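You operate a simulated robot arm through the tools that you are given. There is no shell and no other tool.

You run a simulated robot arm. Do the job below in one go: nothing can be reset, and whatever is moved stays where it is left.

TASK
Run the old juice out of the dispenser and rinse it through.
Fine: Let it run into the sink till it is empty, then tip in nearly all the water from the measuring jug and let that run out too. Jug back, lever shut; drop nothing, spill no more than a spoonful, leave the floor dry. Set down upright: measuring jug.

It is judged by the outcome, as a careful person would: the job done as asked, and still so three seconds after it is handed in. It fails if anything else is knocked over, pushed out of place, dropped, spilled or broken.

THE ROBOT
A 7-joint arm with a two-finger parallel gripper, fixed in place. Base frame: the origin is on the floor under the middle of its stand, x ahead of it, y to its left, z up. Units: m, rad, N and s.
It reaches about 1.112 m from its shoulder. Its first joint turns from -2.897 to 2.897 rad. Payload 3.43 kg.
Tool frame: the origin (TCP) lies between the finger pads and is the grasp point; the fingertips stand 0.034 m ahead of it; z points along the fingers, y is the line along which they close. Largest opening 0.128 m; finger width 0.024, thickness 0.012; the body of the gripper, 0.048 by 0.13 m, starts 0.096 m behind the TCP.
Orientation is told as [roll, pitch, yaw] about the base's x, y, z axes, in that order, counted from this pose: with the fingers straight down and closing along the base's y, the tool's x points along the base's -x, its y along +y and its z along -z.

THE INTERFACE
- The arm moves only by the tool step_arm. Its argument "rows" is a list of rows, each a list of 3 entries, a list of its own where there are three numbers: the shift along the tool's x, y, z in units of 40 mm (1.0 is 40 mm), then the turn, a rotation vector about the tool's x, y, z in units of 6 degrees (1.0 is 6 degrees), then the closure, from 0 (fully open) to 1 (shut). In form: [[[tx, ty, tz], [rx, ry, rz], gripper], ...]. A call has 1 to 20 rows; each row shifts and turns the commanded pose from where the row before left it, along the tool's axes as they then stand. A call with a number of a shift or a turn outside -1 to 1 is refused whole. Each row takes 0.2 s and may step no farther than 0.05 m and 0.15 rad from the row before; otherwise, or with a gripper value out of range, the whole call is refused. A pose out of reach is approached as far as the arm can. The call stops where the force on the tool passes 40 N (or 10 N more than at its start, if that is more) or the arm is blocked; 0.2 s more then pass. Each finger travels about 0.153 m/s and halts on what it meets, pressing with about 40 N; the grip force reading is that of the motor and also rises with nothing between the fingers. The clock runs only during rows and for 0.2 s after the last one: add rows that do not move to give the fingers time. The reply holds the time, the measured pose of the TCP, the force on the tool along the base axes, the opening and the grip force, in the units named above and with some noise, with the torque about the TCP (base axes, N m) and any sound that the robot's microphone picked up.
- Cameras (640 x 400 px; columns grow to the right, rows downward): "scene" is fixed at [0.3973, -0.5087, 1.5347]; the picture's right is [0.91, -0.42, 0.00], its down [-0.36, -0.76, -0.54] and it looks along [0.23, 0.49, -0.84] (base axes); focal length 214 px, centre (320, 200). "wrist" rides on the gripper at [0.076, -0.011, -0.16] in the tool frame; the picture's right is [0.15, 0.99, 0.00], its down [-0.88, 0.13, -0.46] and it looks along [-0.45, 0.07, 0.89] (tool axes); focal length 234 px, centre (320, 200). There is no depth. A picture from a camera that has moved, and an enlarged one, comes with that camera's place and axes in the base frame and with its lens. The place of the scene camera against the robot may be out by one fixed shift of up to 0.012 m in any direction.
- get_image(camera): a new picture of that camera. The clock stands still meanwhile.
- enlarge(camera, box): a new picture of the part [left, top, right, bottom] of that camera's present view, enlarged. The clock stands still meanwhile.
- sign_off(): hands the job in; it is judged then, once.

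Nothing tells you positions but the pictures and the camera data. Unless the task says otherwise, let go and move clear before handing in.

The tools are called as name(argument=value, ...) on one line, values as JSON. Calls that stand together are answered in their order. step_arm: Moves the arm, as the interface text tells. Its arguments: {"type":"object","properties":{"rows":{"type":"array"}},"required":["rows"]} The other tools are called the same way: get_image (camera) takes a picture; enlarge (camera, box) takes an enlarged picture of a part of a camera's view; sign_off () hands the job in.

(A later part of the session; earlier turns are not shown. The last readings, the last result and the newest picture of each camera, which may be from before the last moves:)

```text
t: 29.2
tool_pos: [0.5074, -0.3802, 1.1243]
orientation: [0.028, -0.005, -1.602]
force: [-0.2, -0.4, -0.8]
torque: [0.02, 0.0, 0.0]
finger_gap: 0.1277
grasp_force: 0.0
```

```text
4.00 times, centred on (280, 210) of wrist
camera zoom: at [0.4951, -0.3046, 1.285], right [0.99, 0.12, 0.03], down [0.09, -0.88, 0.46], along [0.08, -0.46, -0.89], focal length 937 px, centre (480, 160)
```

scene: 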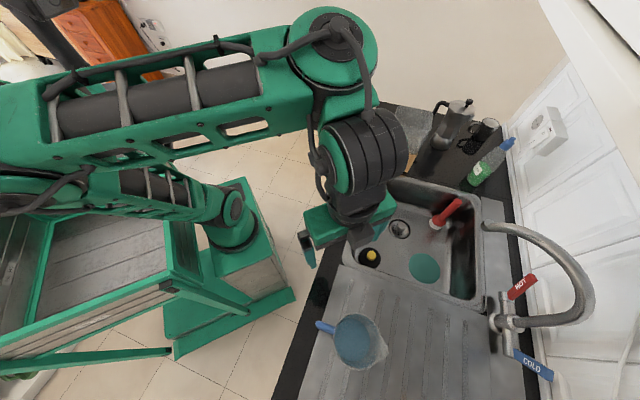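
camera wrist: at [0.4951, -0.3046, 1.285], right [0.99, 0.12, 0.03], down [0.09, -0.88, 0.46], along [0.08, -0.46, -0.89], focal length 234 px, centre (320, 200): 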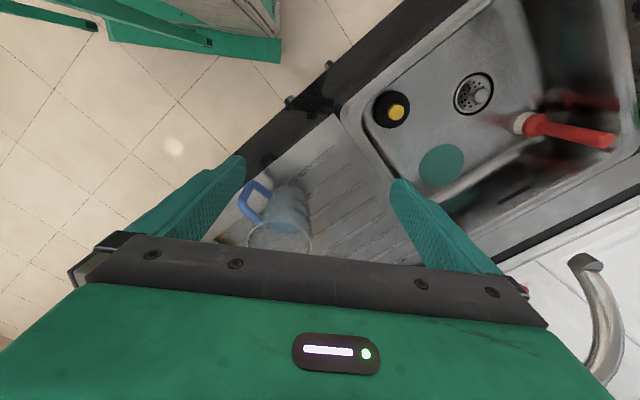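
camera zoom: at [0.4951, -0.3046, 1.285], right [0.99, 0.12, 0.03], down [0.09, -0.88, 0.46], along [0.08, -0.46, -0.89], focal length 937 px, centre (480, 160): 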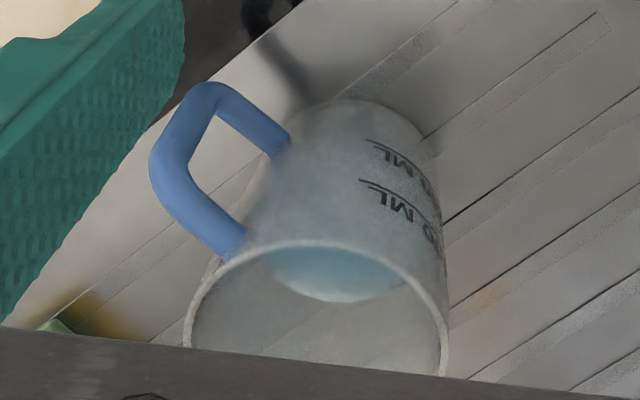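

The handle's outer bar is at about l = 0.628, z = 0.948, roughly 14 mm thick, with a 3 cm gap to the jug wall. I turn and tilt the gripper so it approaches the bar from the sink side, fingers pre-closed to about 34 mm.

step_arm(rows=[[[0, 0, 0], [0.267, 0, 0.95], 0.5], [[0, 0, 0], [0, 0, 0.995], 0.734], [[0, 0, 0], [0, 0, 0.995], 0.734], [[0, 0, 0], [0, 0, 0.995], 0.734], [[0, 0, 0], [0, 0, 0.995], 0.734], [[0, 0, 0], [0, 0, 0.995], 0.734], [[0, 0, 0], [0, 0, 0.995], 0.734], [[0, 0, 0], [0, -0.917, 0], 0.734], [[0, 0, 0], [0, -0.917, 0], 0.734], [[0, 0, 0], [0, -0.917, 0], 0.734], [[0, 0, 0], [0, -0.917, 0], 0.734], [[0, 0, 0], [0, -0.917, 0], 0.734], [[0, 0, 0], [0, -0.917, 0], 0.734], [[0, 0, 0], [0, -0.917, 0], 0.734], [[0, 0, 0], [0, -0.917, 0], 0.734], [[0, 0, 0], [0, -0.917, 0], 0.734], [[0, 0, 0], [0, -0.917, 0], 0.734]])

get_image(camera="wrist")

get_image(camera="scene")

```text
t: 33.0
tool_pos: [0.4039, -0.4372, 1.1316]
orientation: [0.02, -0.951, -2.594]
force: [1.4, -0.1, 0.7]
torque: [-0.03, -0.02, 0.06]
finger_gap: 0.0339
grasp_force: 0.0
stopped in row 17: the arm was blocked; the commanded pose is now the measured one
```

```text
taken
camera wrist: at [0.5449, -0.3342, 1.1623], right [0.6, -0.79, -0.11], down [-0.05, -0.17, 0.98], along [-0.8, -0.59, -0.15], focal length 234 px, centre (320, 200)
```

wrist: 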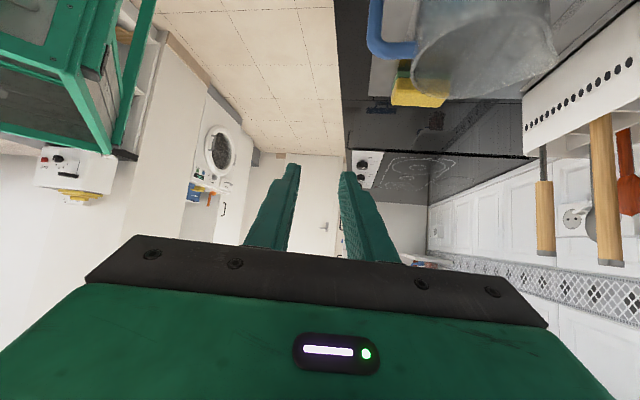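

```text
taken
```

scene: 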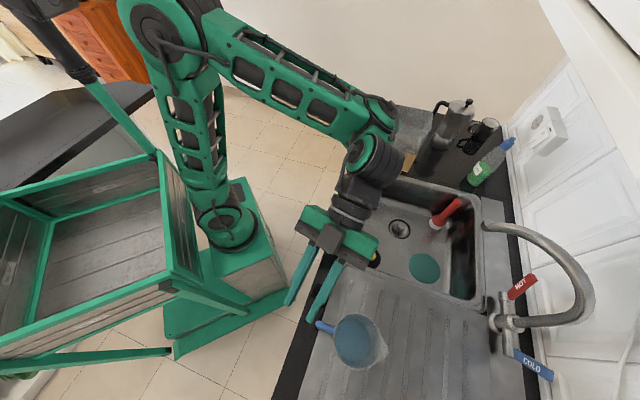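

That turn ran into a wrist joint limit, not an obstacle. Rolling 180° about the fingers puts the camera on top and keeps the joints mid-range, so I do that while backing off a little.

step_arm(rows=[[[0, 0, -0.4], [0, 0, -0.5], 0.734], [[0, 0, -0.4], [0, 0, -1], 0.734], [[0, 0, -0.4], [0, 0, -1], 0.734], [[0, 0, -0.4], [0, 0, -1], 0.734], [[0, 0, -0.4], [0, 0, -1], 0.734], [[0, 0, 0], [0, 0, -1], 0.734], [[0, 0, 0], [0, 0, -1], 0.734], [[0, 0, 0], [0, 0, -1], 0.734], [[0, 0, 0], [0, 0, -1], 0.734], [[0, 0, 0], [0, 0, -1], 0.734], [[0, 0, 0], [0, 0, -1], 0.734], [[0, 0, 0], [0, 0, -1], 0.734], [[0, 0, 0], [0, 0, -1], 0.734], [[0, 0, 0], [0, 0, -1], 0.734], [[0, 0, 0], [0, 0, -1], 0.734], [[0, 0, 0], [0, 0, -1], 0.734], [[0, 0, 0], [0, 0, -1], 0.734], [[0, 0, 0], [0, 0, -1], 0.734], [[0, 0, 0], [0, 0, -1], 0.734], [[0, 0, 0], [0, 0, -1], 0.734]])

step_arm(rows=[[[0, 0, 0], [0, 0, -1], 0.734], [[0, 0, 0], [0, 0, -1], 0.734], [[0, 0, 0], [0, 0, -1], 0.734], [[0, 0, 0], [0, 0, -1], 0.734], [[0, 0, 0], [0, 0, -1], 0.734], [[0, 0, 0], [0, 0, -1], 0.734], [[0, 0, 0], [0, 0, -1], 0.734], [[0, 0, 0], [0, 0, -1], 0.734], [[0, 0, 0], [0, 0, -1], 0.734], [[0, 0, 0], [0, 0, -1], 0.734], [[0, 0, 0], [0, 0, 0], 0.734]])

get_image(camera="wrist")

get_image(camera="scene")

```text
t: 37.2
tool_pos: [0.4615, -0.4008, 1.176]
orientation: [-0.901, 0.372, -0.716]
force: [0.4, 0.1, -0.2]
torque: [-0.03, 0.0, 0.04]
finger_gap: 0.0339
grasp_force: 0.0
```

```text
t: 39.6
tool_pos: [0.4624, -0.4013, 1.1766]
orientation: [-0.09, 0.949, 0.469]
force: [0.1, 1.1, 0.4]
torque: [0.01, 0.01, -0.02]
finger_gap: 0.0336
grasp_force: 0.0
```

```text
taken
camera wrist: at [0.5379, -0.3602, 1.3314], right [-0.58, 0.81, 0.07], down [0.7, 0.54, -0.46], along [-0.41, -0.22, -0.89], focal length 234 px, centre (320, 200)
```

wrist: 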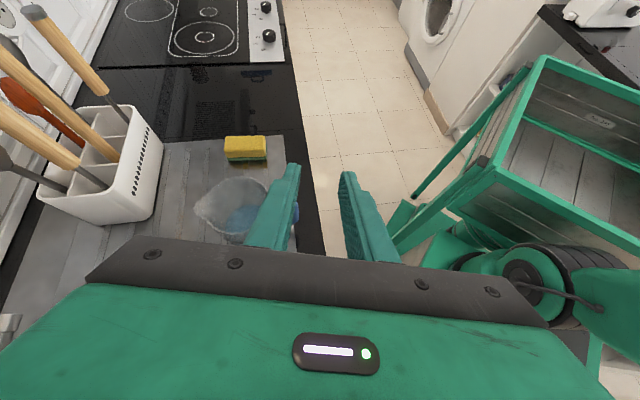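

```text
taken
```

scene: 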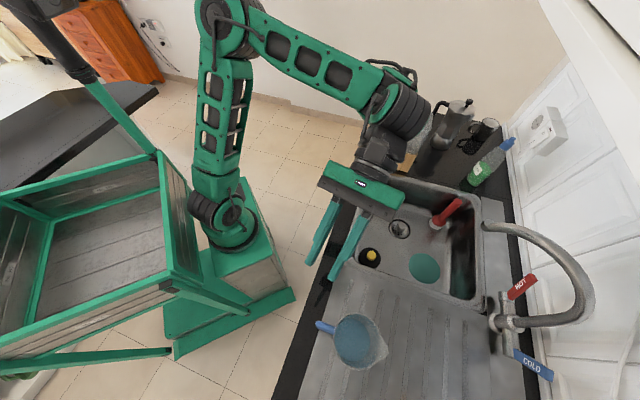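

The camera is now on top and the arm is comfortable. I correct the heading to line up with the handle and descend partway beside the jug.

step_arm(rows=[[[0, 0, 0], [0.61, 0.035, -0.642], 0.734], [[0, 0, 0], [0.61, 0.035, -0.642], 0.734], [[0, 0, 0], [0.61, 0.035, -0.642], 0.734], [[-0.584, -0.104, 0.256], [0, 0, 0], 0.734], [[-0.584, -0.104, 0.256], [0, 0, 0], 0.734], [[-0.584, -0.104, 0.256], [0, 0, 0], 0.734], [[-0.584, -0.104, 0.256], [0, 0, 0], 0.734], [[0, 0, 0], [0, 0, 0], 0.734]])

get_image(camera="wrist")

enlarge(camera="wrist", box=[200, 130, 380, 250])

get_image(camera="scene")

```text
t: 41.5
tool_pos: [0.4876, -0.3988, 1.0745]
orientation: [0.007, 0.97, 0.817]
force: [-0.7, 0.0, -0.3]
torque: [0.0, 0.03, 0.02]
finger_gap: 0.0343
grasp_force: 0.0
```

```text
taken
camera wrist: at [0.5576, -0.3423, 1.2286], right [-0.77, 0.62, 0.12], down [0.51, 0.72, -0.47], along [-0.38, -0.3, -0.87], focal length 234 px, centre (320, 200)
```

wrist: 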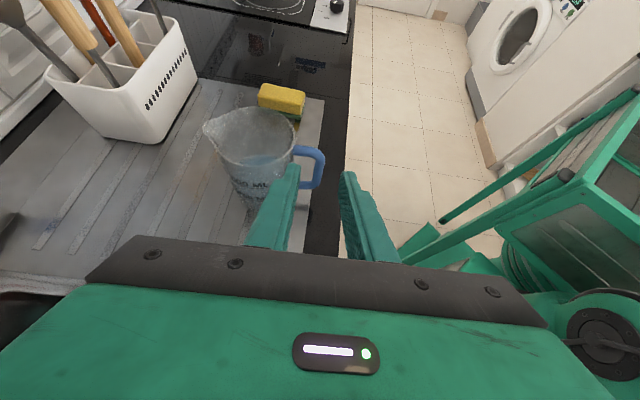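

```text
3.33 times, centred on (290, 190) of wrist
camera zoom: at [0.5576, -0.3423, 1.2286], right [-0.77, 0.62, 0.12], down [0.51, 0.72, -0.47], along [-0.38, -0.3, -0.87], focal length 781 px, centre (420, 233)
```

zoom: 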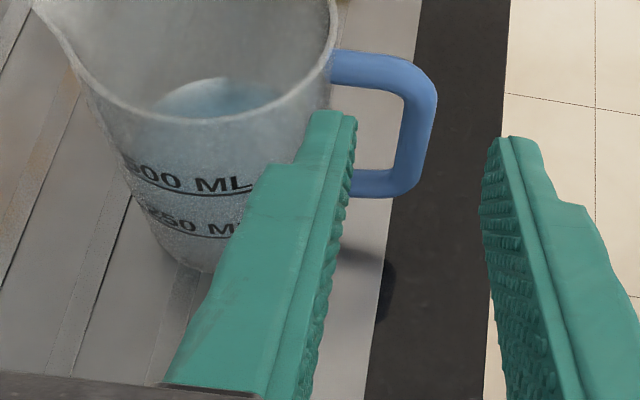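

```text
taken
```

scene: 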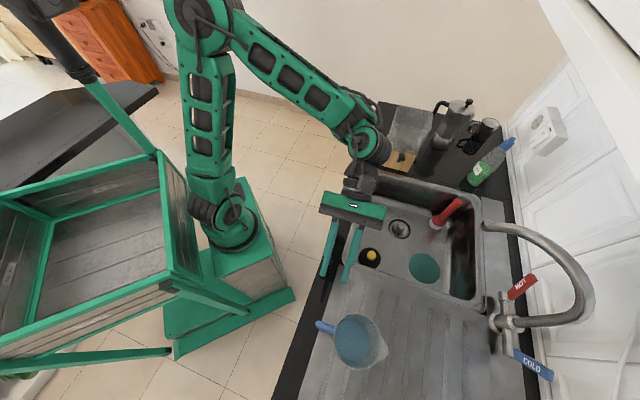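

I can see the handle clearly; the bar centre is at l ≈ 0.6225, z ≈ 0.949, and water is near the 500 ml mark. I move onto the approach line.

step_arm(rows=[[[-0.508, 0.075, 0.66], [0, 0, 0], 0.734], [[-0.508, 0.075, 0.66], [0, 0, 0], 0.734], [[0, 0, 0], [0, 0, 0], 0.734]])

enlarge(camera="wrist", box=[200, 110, 400, 250])

```text
t: 42.2
tool_pos: [0.4679, -0.4087, 1.0121]
orientation: [0.007, 0.97, 0.817]
force: [0.0, -0.8, -0.6]
torque: [0.01, 0.03, -0.03]
finger_gap: 0.0341
grasp_force: 0.1
```

```text
2.86 times, centred on (300, 180) of wrist
camera zoom: at [0.5385, -0.353, 1.1656], right [-0.77, 0.62, 0.12], down [0.51, 0.72, -0.47], along [-0.38, -0.3, -0.87], focal length 669 px, centre (377, 257)
```

zoom: 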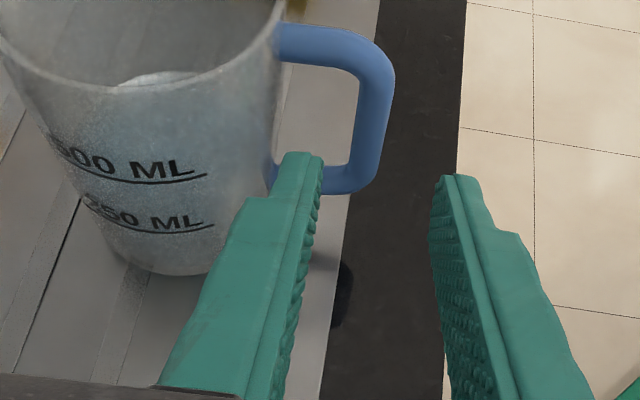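

The bar centre checks out at l ≈ 0.6227. I advance along the finger axis until the tips reach the bar, then look again.

step_arm(rows=[[[0, -0.04, 0.4], [0, 0, 0], 0.734], [[0, 0, 0.4], [0, 0, 0], 0.734], [[0, 0, 0.4], [0, 0, 0], 0.734], [[0, 0, 0.3], [0, 0, 0], 0.734], [[0, 0, 0], [0, 0, 0], 0.734]])

enlarge(camera="wrist", box=[200, 90, 400, 250])

```text
t: 43.5
tool_pos: [0.4365, -0.4447, 0.9799]
orientation: [0.005, 0.971, 0.818]
force: [0.3, 0.4, -0.4]
torque: [-0.02, -0.02, 0.02]
finger_gap: 0.0339
grasp_force: 0.0
```

```text
2.50 times, centred on (300, 170) of wrist
camera zoom: at [0.5053, -0.3905, 1.1324], right [-0.77, 0.62, 0.12], down [0.51, 0.72, -0.47], along [-0.38, -0.3, -0.87], focal length 585 px, centre (370, 275)
```

zoom: 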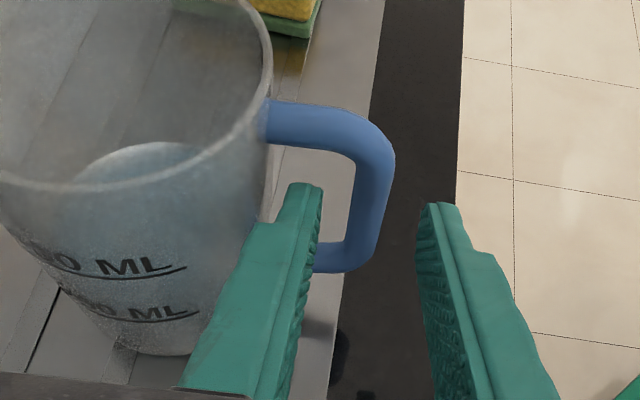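

The inner finger is entering the loop cleanly. I finish the approach and then check before closing.

step_arm(rows=[[[0, 0, 0.35], [0, 0, 0], 0.734], [[0, 0, 0.35], [0, 0, 0], 0.734], [[0, 0, 0.35], [0, 0, 0], 0.734], [[0, 0, 0.24], [0, 0, 0], 0.734], [[0, 0, 0], [0, 0, 0], 0.734]])

enlarge(camera="wrist", box=[200, 90, 400, 250])

enlarge(camera="scene", box=[280, 260, 440, 400])

```text
t: 44.6
tool_pos: [0.406, -0.4761, 0.95]
orientation: [0.005, 0.972, 0.814]
force: [-0.2, 0.0, 0.1]
torque: [0.0, 0.01, -0.01]
finger_gap: 0.0341
grasp_force: 0.1
```

```text
2.50 times, centred on (300, 170) of wrist
camera zoom: at [0.4756, -0.421, 1.1032], right [-0.77, 0.62, 0.12], down [0.51, 0.72, -0.47], along [-0.38, -0.3, -0.87], focal length 585 px, centre (370, 275)
```

zoom: 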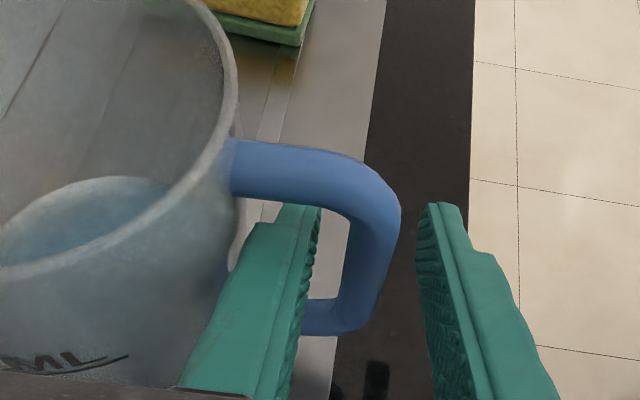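

```text
2.86 times, centred on (360, 330) of scene
camera zoom: at [0.3973, -0.5087, 1.5347], right [0.91, -0.42, 0.0], down [-0.36, -0.76, -0.54], along [0.23, 0.49, -0.84], focal length 613 px, centre (206, -171)
```

zoom: 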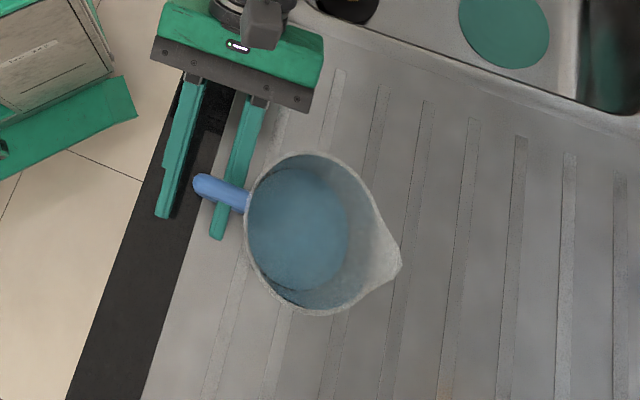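

The handle bar sits between the fingers. I close the grip on it without moving.

step_arm(rows=[[[0, 0, 0], [0, 0, 0], 0.8], [[0, 0, 0], [0, 0, 0], 0.87], [[0, 0, 0], [0, 0, 0], 0.93], [[0, 0, 0], [0, 0, 0], 1.0], [[0, 0, 0], [0, 0, 0], 1.0]])

enlarge(camera="wrist", box=[200, 90, 400, 250])

```text
t: 45.9
tool_pos: [0.4046, -0.4762, 0.9506]
orientation: [0.005, 0.971, 0.814]
force: [0.8, 0.7, 1.1]
torque: [-0.11, -0.12, 0.03]
finger_gap: 0.0135
grasp_force: 39.8
```

```text
2.50 times, centred on (300, 170) of wrist
camera zoom: at [0.4758, -0.4209, 1.1033], right [-0.77, 0.62, 0.12], down [0.51, 0.72, -0.47], along [-0.38, -0.3, -0.87], focal length 585 px, centre (370, 275)
```

zoom: 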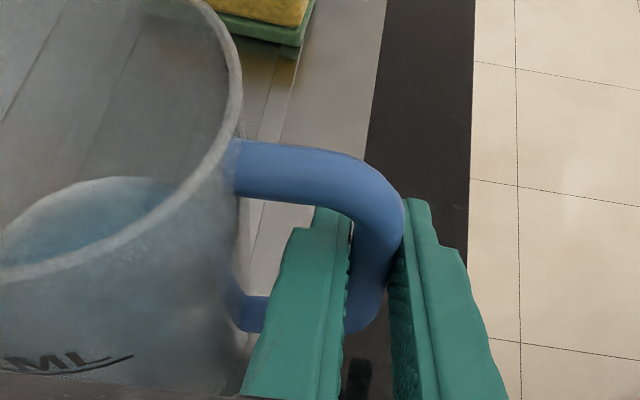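

The grip is firm: 13.5 mm gap, 40 N. I lift slightly and check that the jug stays level.

step_arm(rows=[[[0.083, 0, -0.056], [0, 0, 0], 1], [[0.083, 0, -0.056], [0, 0, 0], 1], [[0.124, 0, -0.085], [0, 0, 0], 1], [[0.165, 0, -0.113], [0, 0, 0], 1], [[0.165, 0, -0.113], [0, 0, 0], 1], [[0, 0, 0], [0, 0, 0], 1], [[0, 0, 0], [0, 0, 0], 1]])

get_image(camera="wrist")

enlarge(camera="scene", box=[280, 260, 440, 400])

```text
t: 47.5
tool_pos: [0.4063, -0.4766, 0.9794]
orientation: [0.006, 0.97, 0.816]
force: [-0.8, -0.6, -4.0]
torque: [0.23, 0.21, 0.0]
finger_gap: 0.0133
grasp_force: 39.2
```

```text
taken
camera wrist: at [0.4756, -0.4208, 1.1329], right [-0.77, 0.62, 0.12], down [0.51, 0.72, -0.47], along [-0.38, -0.3, -0.87], focal length 234 px, centre (320, 200)
```

wrist: 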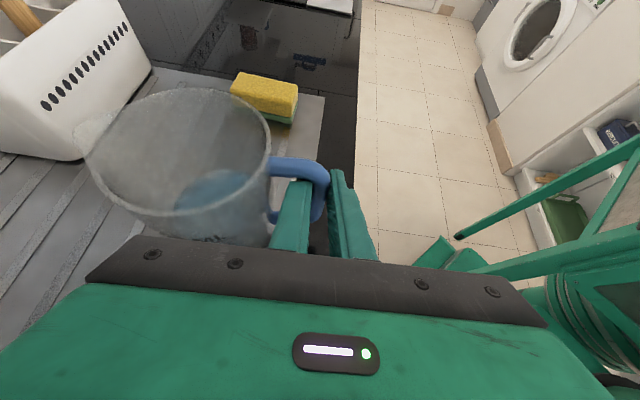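

```text
2.86 times, centred on (360, 330) of scene
camera zoom: at [0.3973, -0.5087, 1.5347], right [0.91, -0.42, 0.0], down [-0.36, -0.76, -0.54], along [0.23, 0.49, -0.84], focal length 613 px, centre (206, -171)
```

zoom: 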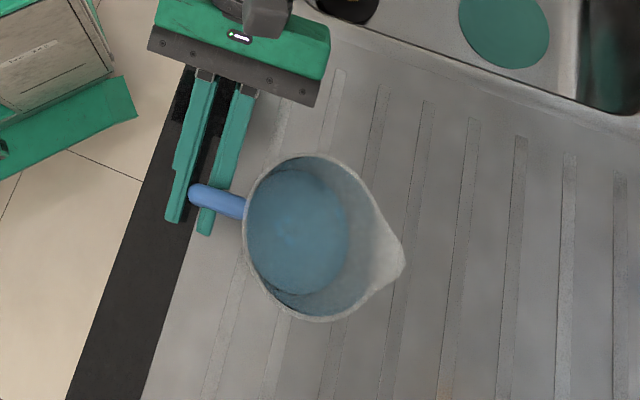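

The jug is lifted level and weighs about 0.4 kg in total. I raise it to carrying height and move slowly along the counter over the sink, keeping it upright.

step_arm(rows=[[[0.24, 0, -0.165], [0, 0, 0], 1], [[0.483, 0, -0.329], [0, 0, 0], 1], [[0.483, 0, -0.329], [0, 0, 0], 1], [[0.483, 0, -0.329], [0, 0, 0], 1], [[0.483, 0, -0.329], [0, 0, 0], 1], [[0.483, 0, -0.329], [0, 0, 0], 1], [[0.24, 0, -0.165], [0, 0, 0], 1], [[-0.18, 0, -0.26], [0, 0, 0], 1], [[-0.352, 0, -0.516], [0, 0, 0], 1], [[-0.352, 0, -0.516], [0, 0, 0], 1], [[-0.352, 0, -0.516], [0, 0, 0], 1], [[-0.352, 0, -0.516], [0, 0, 0], 1], [[-0.352, 0, -0.516], [0, 0, 0], 1], [[-0.352, 0, -0.516], [0, 0, 0], 1], [[-0.352, 0, -0.516], [0, 0, 0], 1], [[-0.352, 0, -0.516], [0, 0, 0], 1], [[-0.352, 0, -0.516], [0, 0, 0], 1], [[-0.352, 0, -0.516], [0, 0, 0], 1], [[-0.18, 0, -0.26], [0, 0, 0], 1]])

get_image(camera="wrist")

get_image(camera="scene")

```text
t: 51.5
tool_pos: [0.5955, -0.2783, 1.119]
orientation: [0.005, 0.973, 0.817]
force: [-0.3, 0.0, -3.9]
torque: [0.25, 0.17, -0.04]
finger_gap: 0.0134
grasp_force: 39.7
```

```text
taken
camera wrist: at [0.6656, -0.2222, 1.2732], right [-0.77, 0.62, 0.12], down [0.51, 0.72, -0.47], along [-0.38, -0.3, -0.87], focal length 234 px, centre (320, 200)
```

wrist: 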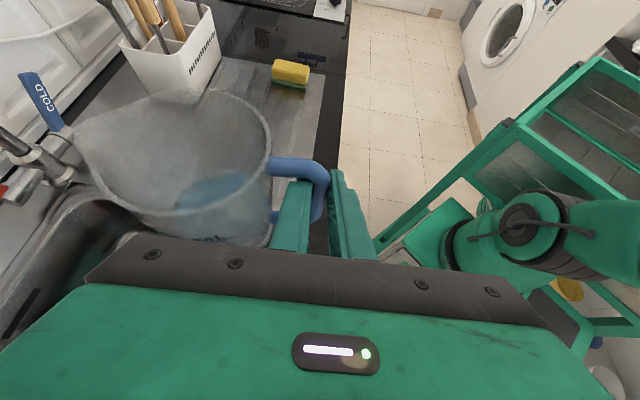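

```text
taken
```

scene: 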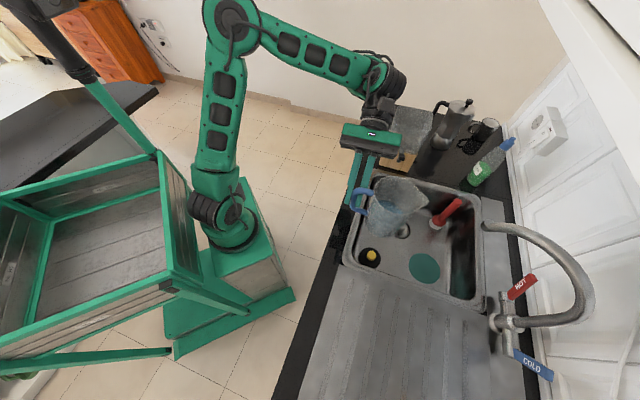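

The jug is steady over the sink. I now turn it gradually about the vertical so the spout will face along the counter, moving toward the bin at the same time; first half of the turn.

step_arm(rows=[[[-0.042, -0.14, -0.256], [0.774, 0, -0.528], 1], [[-0.034, -0.162, -0.244], [0.774, 0, -0.528], 1], [[-0.024, -0.183, -0.23], [0.774, 0, -0.528], 1], [[-0.013, -0.202, -0.214], [0.774, 0, -0.528], 1], [[-0.002, -0.219, -0.197], [0.774, 0, -0.528], 1], [[0.011, -0.234, -0.179], [0.774, 0, -0.528], 1], [[0.025, -0.247, -0.159], [0.774, 0, -0.528], 1], [[0.039, -0.257, -0.139], [0.774, 0, -0.528], 1]])

get_image(camera="scene")

get_image(camera="wrist")

```text
t: 53.2
tool_pos: [0.6809, -0.2537, 1.1536]
orientation: [0.005, 0.969, 1.602]
force: [-0.6, 0.4, -3.5]
torque: [-0.04, 0.32, -0.02]
finger_gap: 0.0132
grasp_force: 40.3
```

```text
taken
```

scene: 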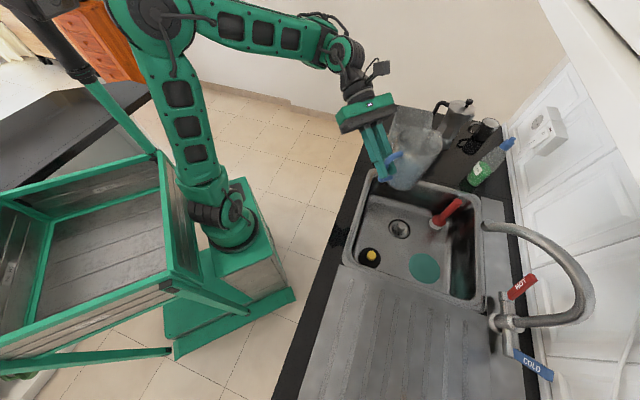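

```text
taken
camera wrist: at [0.6901, -0.1653, 1.3079], right [-0.99, -0.11, 0.12], down [-0.16, 0.87, -0.47], along [-0.06, -0.48, -0.88], focal length 234 px, centre (320, 200)
```

wrist: 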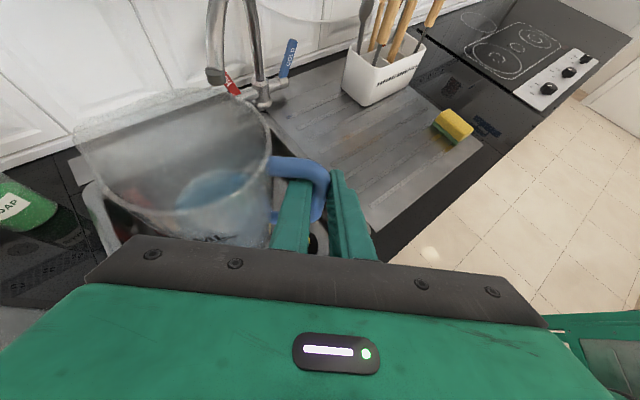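

Halfway round and still level. I complete the turn.

step_arm(rows=[[[0.053, -0.265, -0.118], [0.774, 0, -0.528], 1], [[0.068, -0.27, -0.096], [0.774, 0, -0.528], 1], [[0.083, -0.273, -0.074], [0.774, 0, -0.528], 1], [[0.098, -0.273, -0.052], [0.774, 0, -0.528], 1], [[0.113, -0.271, -0.029], [0.774, 0, -0.528], 1], [[0.128, -0.265, -0.008], [0.774, 0, -0.528], 1], [[0.142, -0.258, 0.014], [0.774, 0, -0.528], 1], [[0.157, -0.248, 0.034], [0.774, 0, -0.528], 1], [[0, 0, 0], [0, 0, 0], 1]])

get_image(camera="scene")

get_image(camera="wrist")

```text
t: 55.2
tool_pos: [0.765, -0.23, 1.1903]
orientation: [0.0, 0.969, 2.384]
force: [-0.5, 0.4, -3.5]
torque: [-0.2, 0.17, 0.04]
finger_gap: 0.0132
grasp_force: 39.6
```

```text
taken
```

scene: 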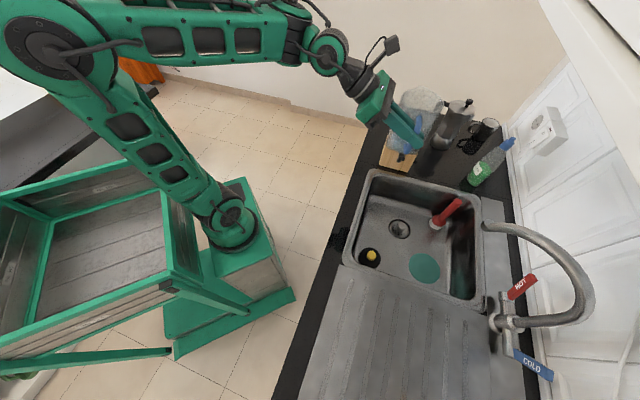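

```text
taken
camera wrist: at [0.7081, -0.1616, 1.3436], right [-0.62, -0.77, 0.12], down [-0.72, 0.51, -0.47], along [0.3, -0.38, -0.88], focal length 234 px, centre (320, 200)
```

wrist: 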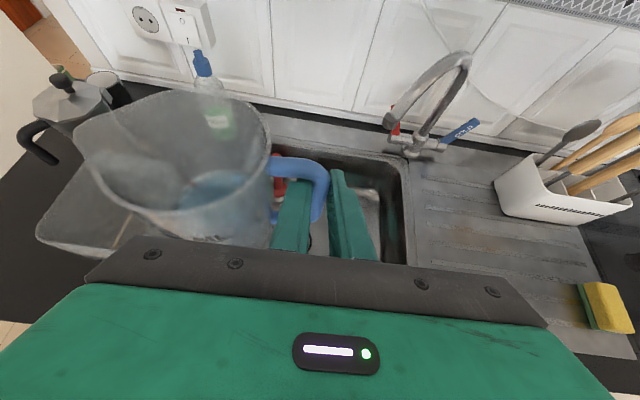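

The jug is upright beside the bin with its spout toward it. I shift it so the spout is over the bin's front part and verify from both cameras before tilting.

step_arm(rows=[[[0.096, -0.34, 0.139], [0, 0, 0], 1], [[0.096, -0.34, 0.139], [0, 0, 0], 1], [[0.096, -0.34, 0.139], [0, 0, 0], 1], [[0, 0, 0], [0, 0, 0], 1]])

get_image(camera="wrist")

enlarge(camera="wrist", box=[0, 80, 300, 270])

enlarge(camera="scene", box=[350, 70, 480, 190])

```text
t: 56.2
tool_pos: [0.8066, -0.2132, 1.1896]
orientation: [0.001, 0.969, 2.381]
force: [0.2, -0.5, -4.1]
torque: [-0.2, 0.23, -0.02]
finger_gap: 0.0131
grasp_force: 39.5
```

```text
taken
camera wrist: at [0.7504, -0.1462, 1.3428], right [-0.62, -0.77, 0.12], down [-0.72, 0.51, -0.47], along [0.3, -0.38, -0.88], focal length 234 px, centre (320, 200)
```

wrist: 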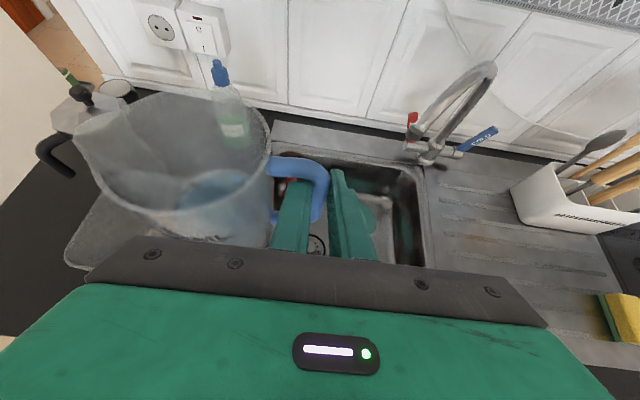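

```text
2.11 times, centred on (150, 175) of wrist
camera zoom: at [0.7504, -0.1462, 1.3428], right [-0.62, -0.77, 0.12], down [-0.72, 0.51, -0.47], along [0.3, -0.38, -0.88], focal length 493 px, centre (678, 253)
```

zoom: 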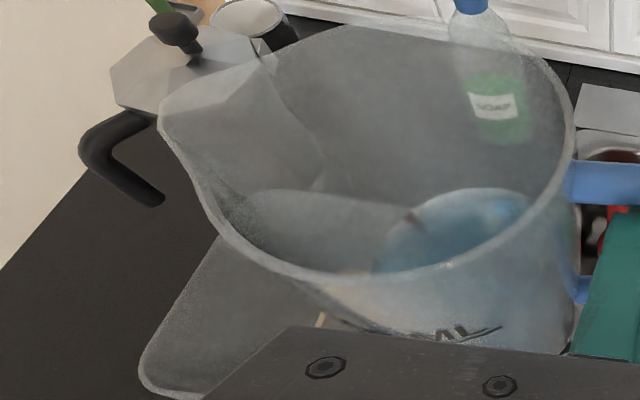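

```text
3.33 times, centred on (415, 130) of scene
camera zoom: at [0.3973, -0.5087, 1.5347], right [0.91, -0.42, 0.0], down [-0.36, -0.76, -0.54], along [0.23, 0.49, -0.84], focal length 715 px, centre (3, 433)
```

zoom: 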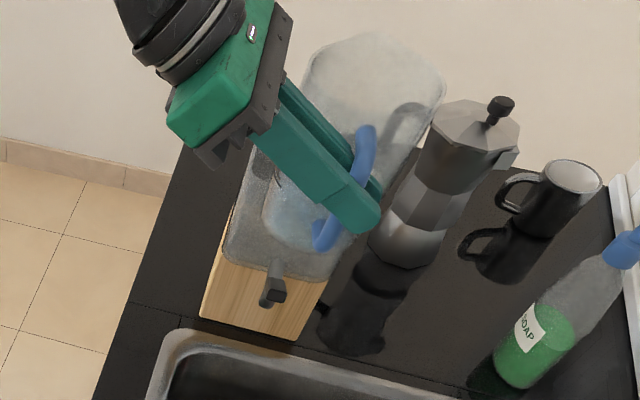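

Before tilting I check for any slip by viewing the same wrist region as right after grasping.

enlarge(camera="wrist", box=[200, 90, 400, 250])

enlarge(camera="wrist", box=[40, 80, 200, 280])

```text
2.50 times, centred on (300, 170) of wrist
camera zoom: at [0.7504, -0.1462, 1.3428], right [-0.62, -0.77, 0.12], down [-0.72, 0.51, -0.47], along [0.3, -0.38, -0.88], focal length 585 px, centre (370, 275)
```

zoom: 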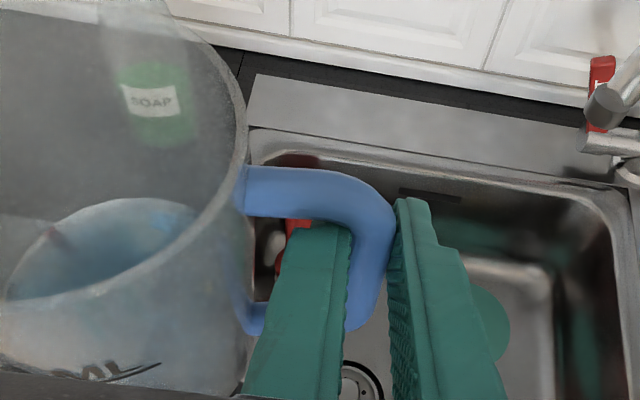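

```text
2.00 times, centred on (120, 180) of wrist
camera zoom: at [0.7504, -0.1462, 1.3428], right [-0.62, -0.77, 0.12], down [-0.72, 0.51, -0.47], along [0.3, -0.38, -0.88], focal length 468 px, centre (720, 240)
```

zoom: 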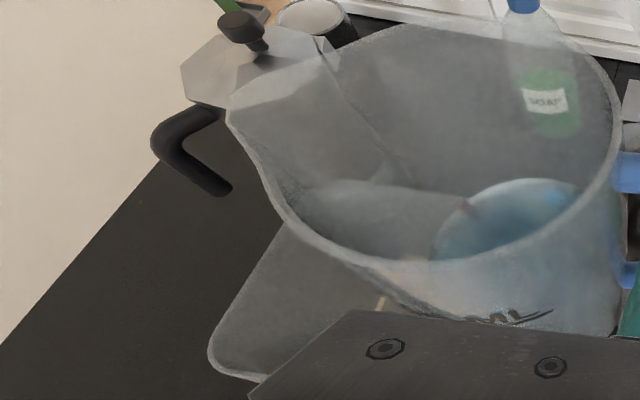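

Both cameras agree the spout lip is at f ≈ 0.544, l ≈ 0.734, z ≈ 1.226, so the jug has sagged slightly nose-down but nothing has spilled. I start tilting, guiding the lip over the bin; first 30°.

step_arm(rows=[[[0.123, -0.061, -0.084], [-0.472, 0, -0.687], 1], [[0.126, -0.048, -0.087], [-0.472, 0, -0.687], 1], [[0.056, -0.082, -0.038], [-0.472, 0, -0.687], 1], [[0.062, -0.076, -0.042], [-0.472, 0, -0.687], 1], [[0.069, -0.129, -0.048], [-0.472, 0, -0.687], 1], [[0.078, -0.121, -0.054], [-0.472, 0, -0.687], 1]])

get_image(camera="wrist")

enlarge(camera="scene", box=[350, 70, 480, 190])

```text
t: 57.6
tool_pos: [0.8299, -0.2043, 1.1848]
orientation: [0.721, 0.796, 2.952]
force: [0.1, -1.8, -3.3]
torque: [-0.03, 0.11, 0.07]
finger_gap: 0.0133
grasp_force: 39.4
out of reach, approached as far as the arm can: row 2, 3
```

```text
taken
camera wrist: at [0.8241, -0.0885, 1.3186], right [-0.5, -0.66, 0.56], down [-0.87, 0.37, -0.33], along [0.01, -0.65, -0.76], focal length 234 px, centre (320, 200)
```

wrist: 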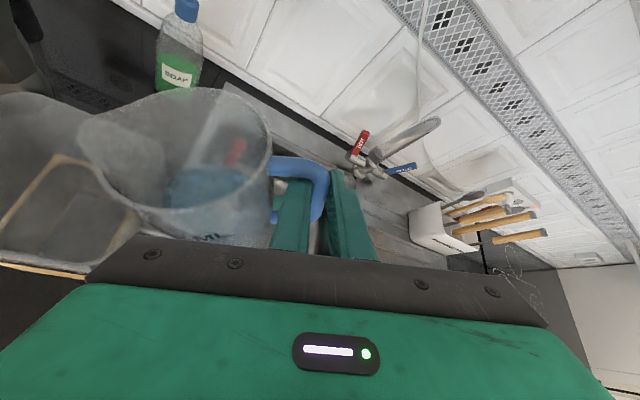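

```text
3.33 times, centred on (415, 130) of scene
camera zoom: at [0.3973, -0.5087, 1.5347], right [0.91, -0.42, 0.0], down [-0.36, -0.76, -0.54], along [0.23, 0.49, -0.84], focal length 715 px, centre (3, 433)
```

zoom: 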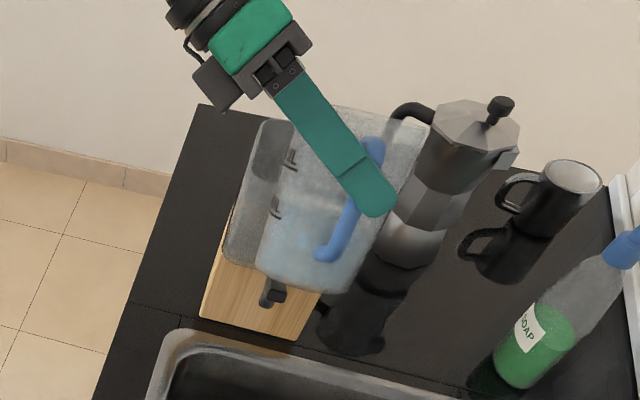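

The arm lagged slightly (tilt about 27°, 2 cm lower than planned), though the lip is still over the bin and clear of the rim. I pause to re-read the pose and force.

step_arm(rows=[[[0, 0, 0], [0, 0, 0], 1], [[0, 0, 0], [0, 0, 0], 1]])

enlarge(camera="wrist", box=[0, 80, 280, 270])

get_image(camera="scene")

```text
t: 58.2
tool_pos: [0.8295, -0.2028, 1.1832]
orientation: [0.721, 0.797, 2.952]
force: [0.5, 0.5, -3.5]
torque: [-0.13, 0.12, 0.01]
finger_gap: 0.0136
grasp_force: 39.8
```

```text
2.11 times, centred on (140, 175) of wrist
camera zoom: at [0.8247, -0.0875, 1.3182], right [-0.5, -0.66, 0.56], down [-0.87, 0.37, -0.33], along [0.01, -0.65, -0.76], focal length 493 px, centre (699, 253)
```

zoom: 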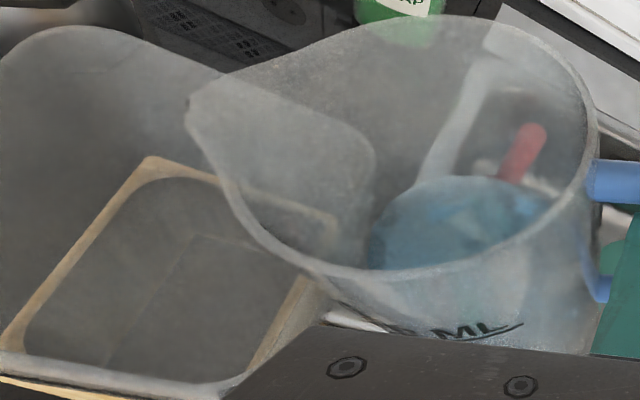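

```text
taken
```

scene: 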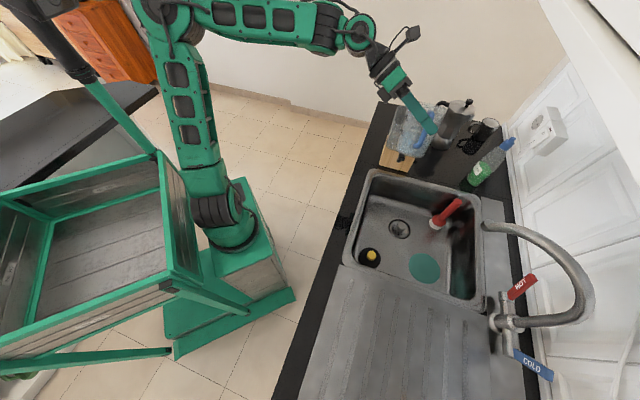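

The pose is stable and no water has left yet. I continue tilting to about 40° while recovering the height.

step_arm(rows=[[[0.143, -0.045, -0.159], [-0.409, 0, -0.595], 1], [[0.145, -0.03, -0.16], [-0.409, 0, -0.595], 1], [[0.147, -0.013, -0.161], [-0.409, 0, -0.595], 1]])

get_image(camera="wrist")

enlarge(camera="scene", box=[350, 70, 480, 190])

```text
t: 59.0
tool_pos: [0.8369, -0.1876, 1.2041]
orientation: [0.959, 0.655, 3.121]
force: [-0.2, -1.4, -3.7]
torque: [-0.02, 0.08, 0.05]
finger_gap: 0.0131
grasp_force: 40.0
```

```text
taken
camera wrist: at [0.8497, -0.0515, 1.3172], right [-0.39, -0.56, 0.73], down [-0.92, 0.32, -0.25], along [-0.1, -0.77, -0.64], focal length 234 px, centre (320, 200)
```

wrist: 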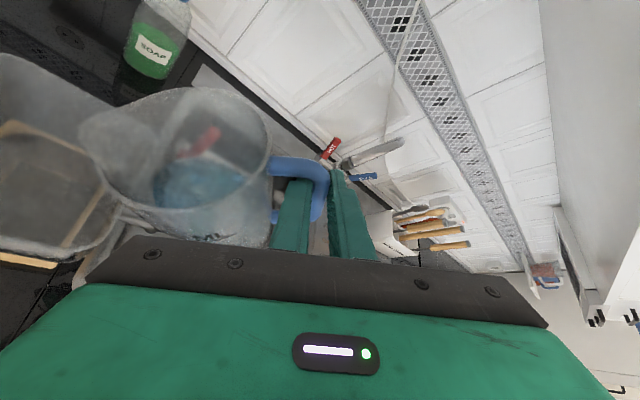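

```text
3.33 times, centred on (415, 130) of scene
camera zoom: at [0.3973, -0.5087, 1.5347], right [0.91, -0.42, 0.0], down [-0.36, -0.76, -0.54], along [0.23, 0.49, -0.84], focal length 715 px, centre (3, 433)
```

zoom: 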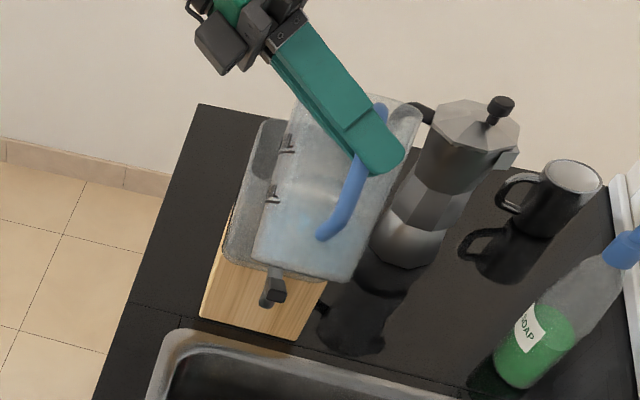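

Tilt is 40° and the lip ray confirms it is over the bin. I continue slowly to 50° and pause to watch the water.

step_arm(rows=[[[0.195, -0.06, -0.134], [-0.472, 0, -0.687], 1], [[0.198, -0.039, -0.136], [-0.472, 0, -0.687], 1], [[0, 0, 0], [0, 0, 0], 1]])

get_image(camera="wrist")

enlarge(camera="scene", box=[350, 70, 480, 190])

```text
t: 59.9
tool_pos: [0.8485, -0.1746, 1.2159]
orientation: [1.11, 0.533, -3.073]
force: [0.3, 0.2, -4.4]
torque: [-0.06, 0.05, 0.05]
finger_gap: 0.0136
grasp_force: 40.0
```

```text
taken
camera wrist: at [0.8727, -0.0262, 1.3078], right [-0.29, -0.46, 0.84], down [-0.94, 0.29, -0.17], along [-0.16, -0.84, -0.52], focal length 234 px, centre (320, 200)
```

wrist: 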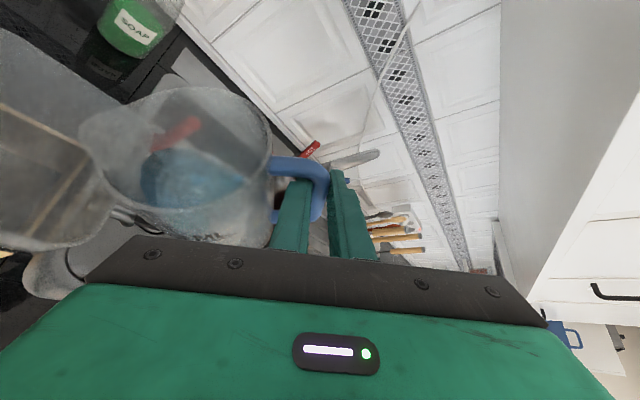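

```text
3.33 times, centred on (415, 130) of scene
camera zoom: at [0.3973, -0.5087, 1.5347], right [0.91, -0.42, 0.0], down [-0.36, -0.76, -0.54], along [0.23, 0.49, -0.84], focal length 715 px, centre (3, 433)
```

zoom: 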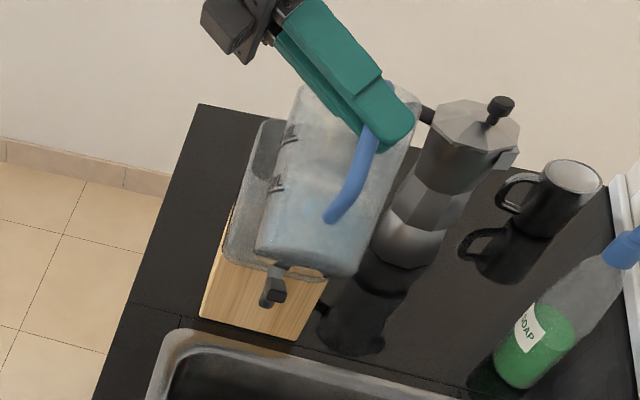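

No water has run out yet at 50°. I go on to 60° with pauses.

step_arm(rows=[[[0.1, -0.016, -0.068], [-0.236, 0, -0.344], 1], [[0.1, -0.016, -0.068], [-0.236, 0, -0.344], 1], [[0, 0, 0], [0, 0, 0], 1], [[0.1, -0.006, -0.069], [-0.236, 0, -0.344], 1], [[0.1, -0.005, -0.069], [-0.236, 0, -0.344], 1], [[0, 0, 0], [0, 0, 0], 1], [[0, 0, 0], [0, 0, 0], 1]])

get_image(camera="wrist")

enlarge(camera="scene", box=[350, 70, 480, 190])

```text
t: 61.5
tool_pos: [0.8594, -0.1639, 1.2269]
orientation: [1.235, 0.402, -3.01]
force: [-0.1, -0.3, -3.4]
torque: [-0.01, -0.01, 0.01]
finger_gap: 0.013
grasp_force: 40.1
```

```text
taken
camera wrist: at [0.8929, -0.0043, 1.2953], right [-0.19, -0.35, 0.92], down [-0.96, 0.27, -0.09], along [-0.21, -0.9, -0.39], focal length 234 px, centre (320, 200)
```

wrist: 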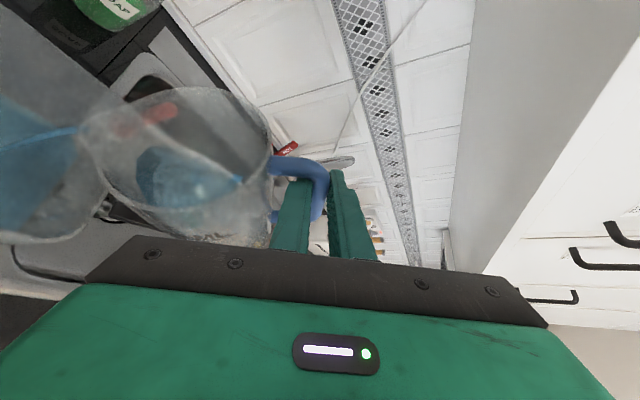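

```text
3.33 times, centred on (415, 130) of scene
camera zoom: at [0.3973, -0.5087, 1.5347], right [0.91, -0.42, 0.0], down [-0.36, -0.76, -0.54], along [0.23, 0.49, -0.84], focal length 715 px, centre (3, 433)
```

zoom: 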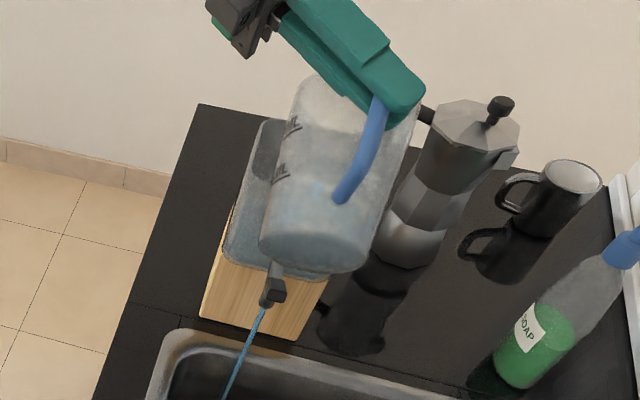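

Water is now pouring from the spout into the bin and running out of the tap into the sink. I check where the stream lands.

enlarge(camera="wrist", box=[0, 70, 200, 260])

enlarge(camera="scene", box=[350, 120, 440, 240])

```text
2.11 times, centred on (100, 165) of wrist
camera zoom: at [0.8929, -0.0043, 1.2953], right [-0.19, -0.35, 0.92], down [-0.96, 0.27, -0.09], along [-0.21, -0.9, -0.39], focal length 493 px, centre (783, 274)
```

zoom: 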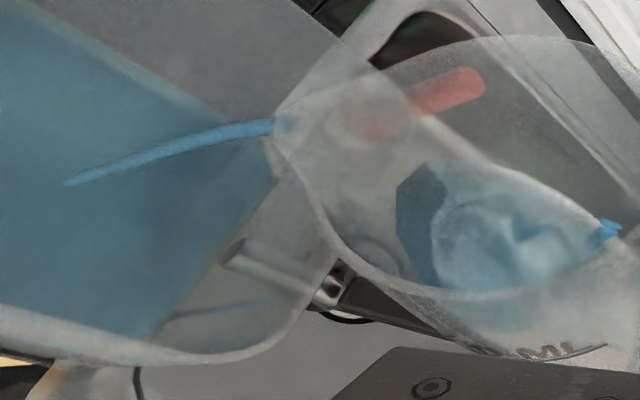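

```text
3.33 times, centred on (395, 180) of scene
camera zoom: at [0.3973, -0.5087, 1.5347], right [0.91, -0.42, 0.0], down [-0.36, -0.76, -0.54], along [0.23, 0.49, -0.84], focal length 715 px, centre (70, 267)
```

zoom: 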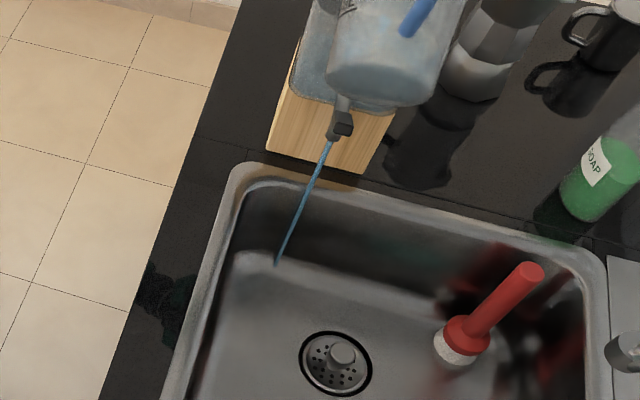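

The stream lands well inside the bin. I tilt further in small steps with pauses.

step_arm(rows=[[[0.126, -0.018, -0.087], [-0.236, 0, -0.344], 1], [[0, 0, 0], [0, 0, 0], 1], [[0.126, -0.011, -0.087], [-0.236, 0, -0.344], 1], [[0, 0, 0], [0, 0, 0], 1], [[0.127, -0.004, -0.087], [-0.236, 0, -0.344], 1], [[0, 0, 0], [0, 0, 0], 1], [[0.127, 0.003, -0.087], [-0.236, 0, -0.344], 1], [[0, 0, 0], [0, 0, 0], 1], [[0, 0, 0], [0, 0, 0], 1]])

enlarge(camera="wrist", box=[0, 70, 280, 260])

enlarge(camera="scene", box=[350, 70, 480, 190])

```text
t: 63.5
tool_pos: [0.8762, -0.1468, 1.2356]
orientation: [1.348, 0.264, -2.968]
force: [0.2, 0.0, -2.1]
torque: [0.02, 0.0, -0.01]
finger_gap: 0.013
grasp_force: 39.3
```

```text
2.11 times, centred on (140, 165) of wrist
camera zoom: at [0.9145, 0.0189, 1.2796], right [-0.07, -0.23, 0.97], down [-0.97, 0.25, -0.01], along [-0.24, -0.94, -0.24], focal length 493 px, centre (699, 274)
```

zoom: 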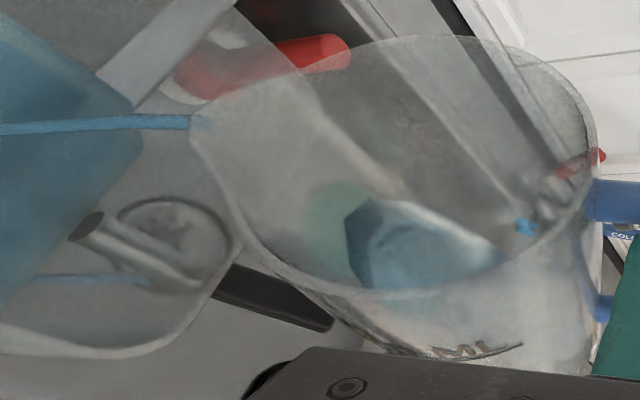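

```text
3.33 times, centred on (415, 130) of scene
camera zoom: at [0.3973, -0.5087, 1.5347], right [0.91, -0.42, 0.0], down [-0.36, -0.76, -0.54], along [0.23, 0.49, -0.84], focal length 715 px, centre (3, 433)
```

zoom: 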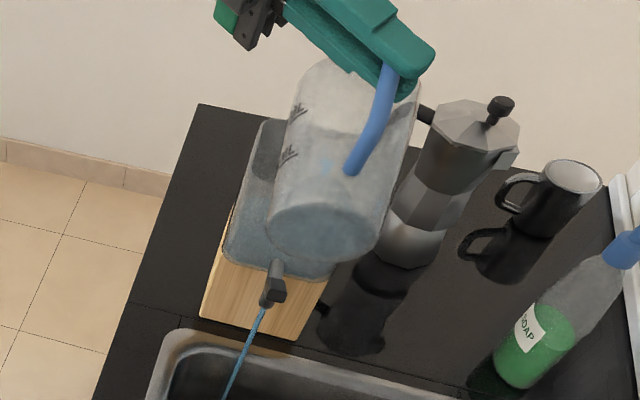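

About half the water has gone and all is going into the bin. I continue from 70° to 80°.

step_arm(rows=[[[0.126, 0.003, -0.087], [-0.236, 0, -0.344], 1], [[0, 0, 0], [0, 0, 0], 1], [[0.126, 0.01, -0.086], [-0.236, 0, -0.344], 1], [[0, 0, 0], [0, 0, 0], 1], [[0.125, 0.016, -0.086], [-0.236, 0, -0.344], 1], [[0, 0, 0], [0, 0, 0], 1], [[0.124, 0.023, -0.086], [-0.236, 0, -0.344], 1], [[0, 0, 0], [0, 0, 0], 1], [[0, 0, 0], [0, 0, 0], 1], [[0, 0, 0], [0, 0, 0], 1]])

enlarge(camera="wrist", box=[0, 70, 280, 260])

enlarge(camera="scene", box=[350, 70, 480, 190])

```text
t: 65.7
tool_pos: [0.8911, -0.131, 1.2444]
orientation: [1.454, 0.123, -2.944]
force: [0.7, -0.7, -0.5]
torque: [0.03, -0.04, -0.01]
finger_gap: 0.0128
grasp_force: 40.3
```

```text
2.11 times, centred on (140, 165) of wrist
camera zoom: at [0.933, 0.0397, 1.2624], right [0.05, -0.11, 0.99], down [-0.96, 0.25, 0.07], along [-0.26, -0.96, -0.09], focal length 493 px, centre (699, 274)
```

zoom: 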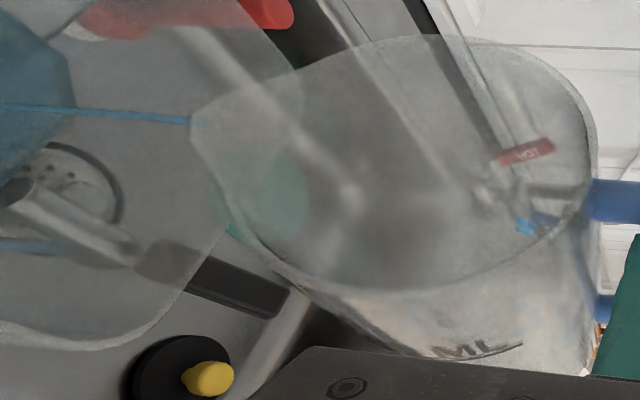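

```text
3.33 times, centred on (415, 130) of scene
camera zoom: at [0.3973, -0.5087, 1.5347], right [0.91, -0.42, 0.0], down [-0.36, -0.76, -0.54], along [0.23, 0.49, -0.84], focal length 715 px, centre (3, 433)
```

zoom: 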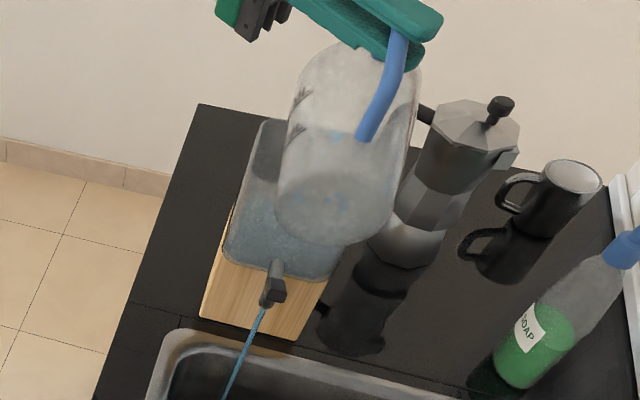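

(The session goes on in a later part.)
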